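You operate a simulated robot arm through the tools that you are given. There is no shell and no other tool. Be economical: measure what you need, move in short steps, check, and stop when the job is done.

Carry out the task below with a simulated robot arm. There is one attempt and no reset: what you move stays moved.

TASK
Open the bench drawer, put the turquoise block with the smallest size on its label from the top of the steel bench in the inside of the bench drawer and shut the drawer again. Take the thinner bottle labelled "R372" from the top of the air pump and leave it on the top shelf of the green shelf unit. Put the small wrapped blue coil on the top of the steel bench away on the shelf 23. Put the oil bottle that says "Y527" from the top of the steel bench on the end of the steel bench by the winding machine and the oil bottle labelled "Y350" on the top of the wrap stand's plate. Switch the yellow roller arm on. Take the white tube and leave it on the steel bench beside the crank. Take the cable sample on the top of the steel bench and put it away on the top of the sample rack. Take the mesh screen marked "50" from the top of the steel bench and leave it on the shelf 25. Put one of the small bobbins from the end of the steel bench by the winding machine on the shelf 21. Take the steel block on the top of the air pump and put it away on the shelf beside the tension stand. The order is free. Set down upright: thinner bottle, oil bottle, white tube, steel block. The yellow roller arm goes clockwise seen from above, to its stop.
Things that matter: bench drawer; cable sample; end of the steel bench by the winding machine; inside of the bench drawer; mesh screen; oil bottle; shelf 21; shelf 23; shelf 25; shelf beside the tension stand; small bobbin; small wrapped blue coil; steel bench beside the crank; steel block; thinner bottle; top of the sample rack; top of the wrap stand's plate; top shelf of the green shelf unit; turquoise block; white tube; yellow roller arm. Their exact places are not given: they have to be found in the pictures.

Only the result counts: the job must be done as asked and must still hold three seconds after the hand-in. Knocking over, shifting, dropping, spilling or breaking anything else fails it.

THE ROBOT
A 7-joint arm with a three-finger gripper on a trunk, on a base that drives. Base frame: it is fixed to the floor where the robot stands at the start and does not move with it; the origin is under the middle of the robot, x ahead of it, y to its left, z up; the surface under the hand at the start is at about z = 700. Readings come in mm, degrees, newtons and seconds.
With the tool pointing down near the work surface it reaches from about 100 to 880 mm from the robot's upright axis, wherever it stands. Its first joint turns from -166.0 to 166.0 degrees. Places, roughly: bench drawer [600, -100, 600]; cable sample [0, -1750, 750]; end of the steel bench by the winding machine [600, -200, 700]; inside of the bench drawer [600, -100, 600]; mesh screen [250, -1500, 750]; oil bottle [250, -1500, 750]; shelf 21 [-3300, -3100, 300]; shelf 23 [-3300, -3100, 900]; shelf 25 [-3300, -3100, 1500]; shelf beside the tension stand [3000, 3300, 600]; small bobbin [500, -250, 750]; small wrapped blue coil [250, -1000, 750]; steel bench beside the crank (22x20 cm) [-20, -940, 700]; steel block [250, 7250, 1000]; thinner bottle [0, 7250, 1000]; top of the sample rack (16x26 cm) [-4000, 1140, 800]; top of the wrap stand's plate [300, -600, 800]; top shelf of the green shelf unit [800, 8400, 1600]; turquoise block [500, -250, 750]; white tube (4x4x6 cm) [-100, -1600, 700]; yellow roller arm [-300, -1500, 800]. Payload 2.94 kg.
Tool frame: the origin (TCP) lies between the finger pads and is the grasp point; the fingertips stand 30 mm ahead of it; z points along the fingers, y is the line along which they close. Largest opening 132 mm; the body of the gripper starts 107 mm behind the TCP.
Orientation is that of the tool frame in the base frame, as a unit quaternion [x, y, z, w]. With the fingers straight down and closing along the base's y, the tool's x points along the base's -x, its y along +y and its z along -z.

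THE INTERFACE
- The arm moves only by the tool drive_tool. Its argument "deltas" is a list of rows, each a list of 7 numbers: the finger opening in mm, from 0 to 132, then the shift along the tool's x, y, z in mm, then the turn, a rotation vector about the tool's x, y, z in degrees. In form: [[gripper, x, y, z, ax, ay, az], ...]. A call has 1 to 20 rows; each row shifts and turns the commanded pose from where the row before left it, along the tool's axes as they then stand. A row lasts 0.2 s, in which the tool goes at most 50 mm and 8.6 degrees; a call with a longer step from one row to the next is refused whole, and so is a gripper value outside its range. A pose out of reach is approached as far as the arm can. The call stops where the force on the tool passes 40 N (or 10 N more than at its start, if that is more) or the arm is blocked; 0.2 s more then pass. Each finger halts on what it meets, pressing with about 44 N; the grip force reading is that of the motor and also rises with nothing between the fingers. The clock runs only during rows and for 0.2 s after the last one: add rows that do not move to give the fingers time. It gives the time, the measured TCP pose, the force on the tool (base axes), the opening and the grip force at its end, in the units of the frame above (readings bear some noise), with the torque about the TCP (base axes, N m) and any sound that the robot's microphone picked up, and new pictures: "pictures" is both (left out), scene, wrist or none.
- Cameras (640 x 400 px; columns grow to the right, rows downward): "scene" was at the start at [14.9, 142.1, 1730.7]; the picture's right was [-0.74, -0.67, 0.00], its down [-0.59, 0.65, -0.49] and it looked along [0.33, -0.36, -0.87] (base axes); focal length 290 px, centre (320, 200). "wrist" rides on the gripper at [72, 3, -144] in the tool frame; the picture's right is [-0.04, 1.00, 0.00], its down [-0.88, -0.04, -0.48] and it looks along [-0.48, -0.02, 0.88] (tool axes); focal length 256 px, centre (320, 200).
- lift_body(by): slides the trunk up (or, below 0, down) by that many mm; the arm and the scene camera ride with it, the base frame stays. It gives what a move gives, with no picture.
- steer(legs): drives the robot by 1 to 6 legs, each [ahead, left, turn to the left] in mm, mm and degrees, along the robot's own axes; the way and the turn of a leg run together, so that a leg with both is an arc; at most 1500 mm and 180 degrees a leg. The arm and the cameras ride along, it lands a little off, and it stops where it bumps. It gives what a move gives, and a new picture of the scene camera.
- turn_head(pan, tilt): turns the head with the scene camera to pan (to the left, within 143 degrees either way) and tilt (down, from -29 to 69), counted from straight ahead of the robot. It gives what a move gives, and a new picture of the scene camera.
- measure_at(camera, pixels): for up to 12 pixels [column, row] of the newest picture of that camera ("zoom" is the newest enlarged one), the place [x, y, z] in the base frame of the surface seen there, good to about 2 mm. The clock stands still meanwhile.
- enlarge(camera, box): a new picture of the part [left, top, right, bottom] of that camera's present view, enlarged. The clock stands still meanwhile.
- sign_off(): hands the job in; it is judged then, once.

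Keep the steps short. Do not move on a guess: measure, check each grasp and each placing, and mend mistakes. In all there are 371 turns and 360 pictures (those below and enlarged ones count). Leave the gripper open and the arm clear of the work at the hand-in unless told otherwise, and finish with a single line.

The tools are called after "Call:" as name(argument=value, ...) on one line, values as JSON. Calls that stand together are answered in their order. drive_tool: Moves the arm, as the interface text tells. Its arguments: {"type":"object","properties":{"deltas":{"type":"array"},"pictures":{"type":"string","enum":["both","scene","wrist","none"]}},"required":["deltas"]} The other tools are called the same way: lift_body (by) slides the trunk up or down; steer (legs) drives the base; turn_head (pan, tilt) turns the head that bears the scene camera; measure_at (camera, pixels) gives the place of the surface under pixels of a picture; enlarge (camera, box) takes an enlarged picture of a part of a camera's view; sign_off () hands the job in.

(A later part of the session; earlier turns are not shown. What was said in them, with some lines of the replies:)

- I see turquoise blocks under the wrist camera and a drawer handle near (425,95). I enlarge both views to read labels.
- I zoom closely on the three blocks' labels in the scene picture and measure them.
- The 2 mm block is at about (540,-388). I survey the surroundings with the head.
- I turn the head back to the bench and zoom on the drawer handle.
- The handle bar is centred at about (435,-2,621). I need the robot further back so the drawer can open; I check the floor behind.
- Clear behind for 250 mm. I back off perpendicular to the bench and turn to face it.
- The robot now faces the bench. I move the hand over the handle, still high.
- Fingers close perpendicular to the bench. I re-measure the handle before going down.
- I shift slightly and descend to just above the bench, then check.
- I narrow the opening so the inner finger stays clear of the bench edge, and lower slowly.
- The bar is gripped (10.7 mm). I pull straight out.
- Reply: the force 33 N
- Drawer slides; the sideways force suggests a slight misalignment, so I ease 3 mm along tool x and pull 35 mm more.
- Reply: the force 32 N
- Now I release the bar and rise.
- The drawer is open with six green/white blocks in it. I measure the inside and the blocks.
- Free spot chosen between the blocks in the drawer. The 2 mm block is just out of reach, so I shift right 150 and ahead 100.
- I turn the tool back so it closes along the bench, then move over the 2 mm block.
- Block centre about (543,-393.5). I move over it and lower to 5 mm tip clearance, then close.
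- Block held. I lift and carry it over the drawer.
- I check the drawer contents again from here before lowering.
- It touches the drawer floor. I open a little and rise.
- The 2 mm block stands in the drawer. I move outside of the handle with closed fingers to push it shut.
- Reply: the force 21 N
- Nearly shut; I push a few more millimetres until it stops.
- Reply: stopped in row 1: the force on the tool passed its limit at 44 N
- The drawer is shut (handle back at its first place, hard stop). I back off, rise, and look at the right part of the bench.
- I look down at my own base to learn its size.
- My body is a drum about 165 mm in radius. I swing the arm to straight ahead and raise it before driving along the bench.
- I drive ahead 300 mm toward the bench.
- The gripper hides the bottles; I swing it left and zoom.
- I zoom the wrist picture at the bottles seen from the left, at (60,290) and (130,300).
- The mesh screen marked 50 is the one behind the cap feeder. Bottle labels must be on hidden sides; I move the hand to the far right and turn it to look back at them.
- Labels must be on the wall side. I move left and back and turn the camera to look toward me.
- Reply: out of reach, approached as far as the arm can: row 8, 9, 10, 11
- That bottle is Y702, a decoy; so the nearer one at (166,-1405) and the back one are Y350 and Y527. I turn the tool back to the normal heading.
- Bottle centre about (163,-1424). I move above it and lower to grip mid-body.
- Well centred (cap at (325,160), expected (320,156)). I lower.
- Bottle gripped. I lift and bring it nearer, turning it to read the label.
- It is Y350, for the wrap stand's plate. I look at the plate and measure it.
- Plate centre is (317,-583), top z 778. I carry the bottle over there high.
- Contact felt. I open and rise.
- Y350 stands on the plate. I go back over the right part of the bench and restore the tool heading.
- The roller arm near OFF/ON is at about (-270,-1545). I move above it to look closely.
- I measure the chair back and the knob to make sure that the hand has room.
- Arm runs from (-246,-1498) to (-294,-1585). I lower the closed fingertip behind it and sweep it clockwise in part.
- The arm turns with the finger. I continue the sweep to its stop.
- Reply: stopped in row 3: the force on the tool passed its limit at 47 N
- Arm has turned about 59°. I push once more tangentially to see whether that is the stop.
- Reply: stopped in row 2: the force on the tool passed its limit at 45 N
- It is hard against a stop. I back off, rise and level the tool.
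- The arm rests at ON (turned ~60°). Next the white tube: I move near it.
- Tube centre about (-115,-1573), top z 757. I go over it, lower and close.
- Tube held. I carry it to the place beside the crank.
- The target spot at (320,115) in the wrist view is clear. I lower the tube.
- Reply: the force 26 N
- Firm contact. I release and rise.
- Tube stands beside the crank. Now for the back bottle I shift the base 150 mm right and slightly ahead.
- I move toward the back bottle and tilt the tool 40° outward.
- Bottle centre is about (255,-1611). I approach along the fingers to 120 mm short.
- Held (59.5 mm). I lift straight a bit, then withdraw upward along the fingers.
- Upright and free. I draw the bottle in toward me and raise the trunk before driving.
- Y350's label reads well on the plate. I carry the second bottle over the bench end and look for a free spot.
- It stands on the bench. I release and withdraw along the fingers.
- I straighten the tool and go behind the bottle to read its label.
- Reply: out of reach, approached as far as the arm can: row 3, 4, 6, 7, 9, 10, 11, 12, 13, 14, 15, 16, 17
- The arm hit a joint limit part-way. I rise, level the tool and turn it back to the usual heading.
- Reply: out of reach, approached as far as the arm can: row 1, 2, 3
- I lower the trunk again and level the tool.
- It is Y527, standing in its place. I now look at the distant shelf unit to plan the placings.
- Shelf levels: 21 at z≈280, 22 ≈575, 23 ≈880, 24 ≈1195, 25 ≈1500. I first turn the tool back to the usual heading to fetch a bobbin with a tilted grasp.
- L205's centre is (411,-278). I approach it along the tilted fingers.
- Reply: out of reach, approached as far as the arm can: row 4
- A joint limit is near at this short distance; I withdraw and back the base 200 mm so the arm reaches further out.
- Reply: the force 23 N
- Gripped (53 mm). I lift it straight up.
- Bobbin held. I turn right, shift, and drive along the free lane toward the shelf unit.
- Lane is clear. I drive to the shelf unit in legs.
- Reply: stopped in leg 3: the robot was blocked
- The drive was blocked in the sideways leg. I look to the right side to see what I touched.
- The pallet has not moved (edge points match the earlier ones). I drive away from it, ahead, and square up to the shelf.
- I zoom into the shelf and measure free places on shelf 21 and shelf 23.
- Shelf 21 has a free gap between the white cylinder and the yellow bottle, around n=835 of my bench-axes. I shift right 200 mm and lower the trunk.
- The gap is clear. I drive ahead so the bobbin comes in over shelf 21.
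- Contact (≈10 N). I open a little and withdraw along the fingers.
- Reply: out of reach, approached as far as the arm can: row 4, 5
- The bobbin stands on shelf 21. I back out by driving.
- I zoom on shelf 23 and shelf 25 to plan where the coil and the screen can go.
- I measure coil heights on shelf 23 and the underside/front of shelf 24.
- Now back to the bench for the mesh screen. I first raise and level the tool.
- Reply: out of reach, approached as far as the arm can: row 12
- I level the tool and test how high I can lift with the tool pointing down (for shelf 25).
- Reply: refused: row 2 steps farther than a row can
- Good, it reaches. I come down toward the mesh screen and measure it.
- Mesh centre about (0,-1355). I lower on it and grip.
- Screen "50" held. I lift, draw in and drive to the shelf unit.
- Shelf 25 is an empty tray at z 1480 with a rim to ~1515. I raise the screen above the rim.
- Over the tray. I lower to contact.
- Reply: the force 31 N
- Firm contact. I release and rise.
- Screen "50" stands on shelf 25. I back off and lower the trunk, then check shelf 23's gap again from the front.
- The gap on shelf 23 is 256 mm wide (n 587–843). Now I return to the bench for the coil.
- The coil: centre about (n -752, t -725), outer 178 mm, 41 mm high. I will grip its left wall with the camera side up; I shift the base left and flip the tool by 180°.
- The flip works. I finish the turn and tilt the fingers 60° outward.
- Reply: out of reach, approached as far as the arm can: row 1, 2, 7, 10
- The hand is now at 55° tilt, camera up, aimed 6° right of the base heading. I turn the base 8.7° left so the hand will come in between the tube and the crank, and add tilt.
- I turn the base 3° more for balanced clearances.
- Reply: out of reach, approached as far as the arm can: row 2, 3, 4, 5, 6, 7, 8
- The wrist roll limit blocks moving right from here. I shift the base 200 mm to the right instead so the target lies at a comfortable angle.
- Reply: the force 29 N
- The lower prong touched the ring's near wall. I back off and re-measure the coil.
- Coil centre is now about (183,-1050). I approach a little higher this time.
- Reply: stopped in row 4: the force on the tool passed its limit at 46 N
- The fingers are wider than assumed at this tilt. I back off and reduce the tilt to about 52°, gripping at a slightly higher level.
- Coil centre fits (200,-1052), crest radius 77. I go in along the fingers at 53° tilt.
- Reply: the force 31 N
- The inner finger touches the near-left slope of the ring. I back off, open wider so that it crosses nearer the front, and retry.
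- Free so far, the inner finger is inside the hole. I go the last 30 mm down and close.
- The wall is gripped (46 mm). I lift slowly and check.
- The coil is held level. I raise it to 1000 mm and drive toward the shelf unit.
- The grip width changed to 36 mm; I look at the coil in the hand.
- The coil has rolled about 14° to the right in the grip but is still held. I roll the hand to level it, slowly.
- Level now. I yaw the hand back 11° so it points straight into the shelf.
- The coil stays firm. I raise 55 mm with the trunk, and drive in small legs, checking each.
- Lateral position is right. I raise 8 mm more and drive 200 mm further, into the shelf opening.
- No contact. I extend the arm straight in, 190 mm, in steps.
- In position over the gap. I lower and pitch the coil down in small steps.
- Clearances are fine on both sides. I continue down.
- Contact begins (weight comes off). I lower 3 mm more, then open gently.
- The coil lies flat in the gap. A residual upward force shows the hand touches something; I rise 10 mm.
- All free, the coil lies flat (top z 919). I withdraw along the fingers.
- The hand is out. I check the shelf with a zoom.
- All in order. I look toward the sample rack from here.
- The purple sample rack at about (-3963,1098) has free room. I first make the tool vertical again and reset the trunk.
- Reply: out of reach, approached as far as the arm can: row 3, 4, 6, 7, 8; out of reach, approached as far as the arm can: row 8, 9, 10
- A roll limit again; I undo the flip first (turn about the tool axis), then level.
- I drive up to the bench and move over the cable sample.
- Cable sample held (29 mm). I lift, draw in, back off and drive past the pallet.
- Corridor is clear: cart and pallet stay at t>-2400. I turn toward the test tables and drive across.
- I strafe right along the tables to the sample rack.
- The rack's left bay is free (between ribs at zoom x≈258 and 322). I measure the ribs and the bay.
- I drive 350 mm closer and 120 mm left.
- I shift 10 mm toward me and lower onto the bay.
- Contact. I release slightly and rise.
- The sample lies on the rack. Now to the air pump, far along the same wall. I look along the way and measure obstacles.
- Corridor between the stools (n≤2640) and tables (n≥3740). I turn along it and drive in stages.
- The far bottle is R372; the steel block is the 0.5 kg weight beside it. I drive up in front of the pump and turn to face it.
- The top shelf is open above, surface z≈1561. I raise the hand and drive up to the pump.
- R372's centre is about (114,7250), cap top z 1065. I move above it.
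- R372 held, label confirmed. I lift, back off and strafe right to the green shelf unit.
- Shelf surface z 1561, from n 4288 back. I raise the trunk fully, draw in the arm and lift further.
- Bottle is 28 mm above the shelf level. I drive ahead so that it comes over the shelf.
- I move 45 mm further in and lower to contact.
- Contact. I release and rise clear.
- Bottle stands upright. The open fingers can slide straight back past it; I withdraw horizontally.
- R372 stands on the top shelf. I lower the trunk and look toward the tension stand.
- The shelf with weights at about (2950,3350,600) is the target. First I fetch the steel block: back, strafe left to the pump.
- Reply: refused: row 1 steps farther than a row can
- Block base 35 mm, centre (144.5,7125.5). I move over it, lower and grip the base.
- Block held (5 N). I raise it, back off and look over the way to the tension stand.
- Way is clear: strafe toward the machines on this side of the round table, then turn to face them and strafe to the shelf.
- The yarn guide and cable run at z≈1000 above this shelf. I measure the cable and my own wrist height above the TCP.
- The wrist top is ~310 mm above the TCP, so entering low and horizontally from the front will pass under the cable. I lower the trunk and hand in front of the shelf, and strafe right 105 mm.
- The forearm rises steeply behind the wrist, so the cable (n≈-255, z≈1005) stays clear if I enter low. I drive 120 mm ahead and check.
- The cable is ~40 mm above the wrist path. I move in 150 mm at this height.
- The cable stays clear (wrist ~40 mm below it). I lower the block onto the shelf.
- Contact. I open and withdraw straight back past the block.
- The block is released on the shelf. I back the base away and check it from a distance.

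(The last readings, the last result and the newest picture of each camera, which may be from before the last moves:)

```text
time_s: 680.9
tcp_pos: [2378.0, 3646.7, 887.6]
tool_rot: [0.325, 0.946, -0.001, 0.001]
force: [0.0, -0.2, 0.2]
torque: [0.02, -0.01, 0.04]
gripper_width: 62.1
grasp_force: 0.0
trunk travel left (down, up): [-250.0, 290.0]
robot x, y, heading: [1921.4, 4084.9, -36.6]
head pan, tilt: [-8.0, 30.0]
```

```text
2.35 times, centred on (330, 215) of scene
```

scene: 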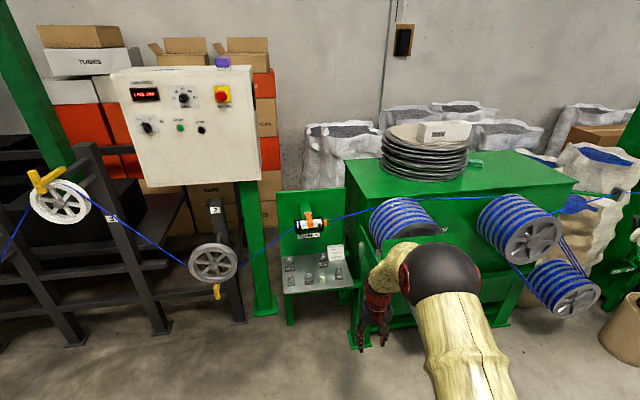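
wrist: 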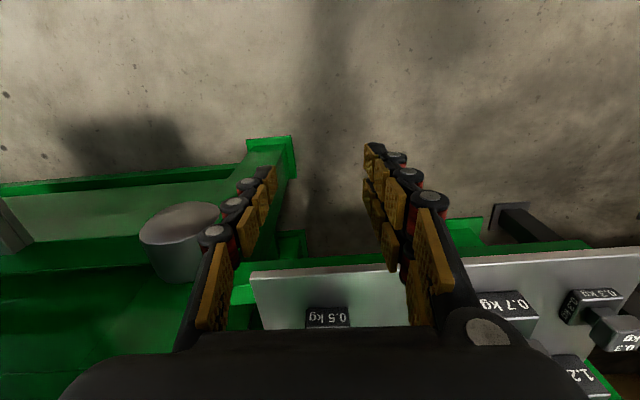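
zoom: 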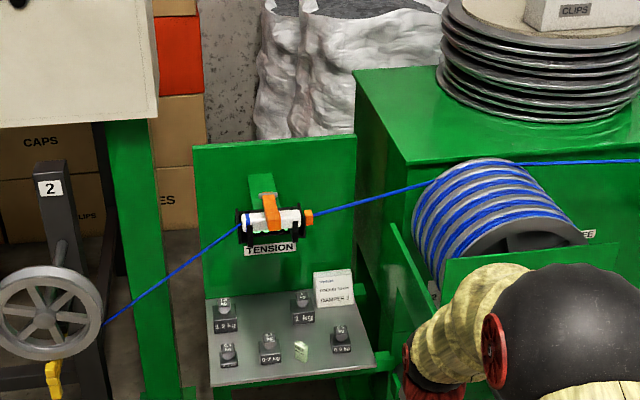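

The block stands upright on the shelf. A last look toward the bench to confirm that all placed things still stand.

Call:
turn_head(pan=-70, tilt=10)

Call:
enlarge(camera="scene", box=[220, 140, 420, 260])

```text
time_s: 682.2
tcp_pos: [2377.9, 3647.6, 887.3]
tool_rot: [0.325, 0.946, -0.001, 0.0]
force: [0.0, 0.0, -0.3]
torque: [-0.01, -0.01, -0.01]
gripper_width: 61.8
grasp_force: 0.2
trunk travel left (down, up): [-250.0, 290.0]
robot x, y, heading: [1919.8, 4082.2, -36.7]
head pan, tilt: [-70.0, 10.0]
```

scene: 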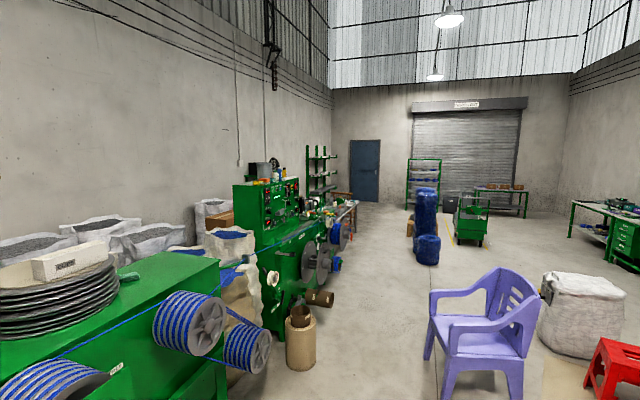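

```text
3.20 times, centred on (320, 200) of scene
```

zoom: 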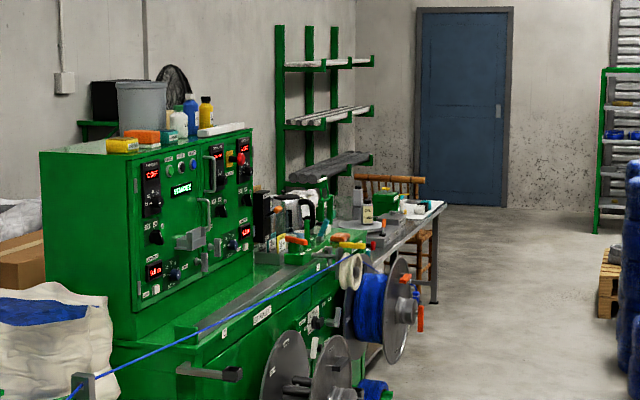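

All the places were checked after each placing, the gripper is open and the arm stands clear. I hand in.

Call:
sign_off()

```text
The job is handed in.
```

All the tasks are done and handed in, but I bumped the pallet corner once while driving (it had not measurably moved), and the roller arm turned about 60° to a firm stop.
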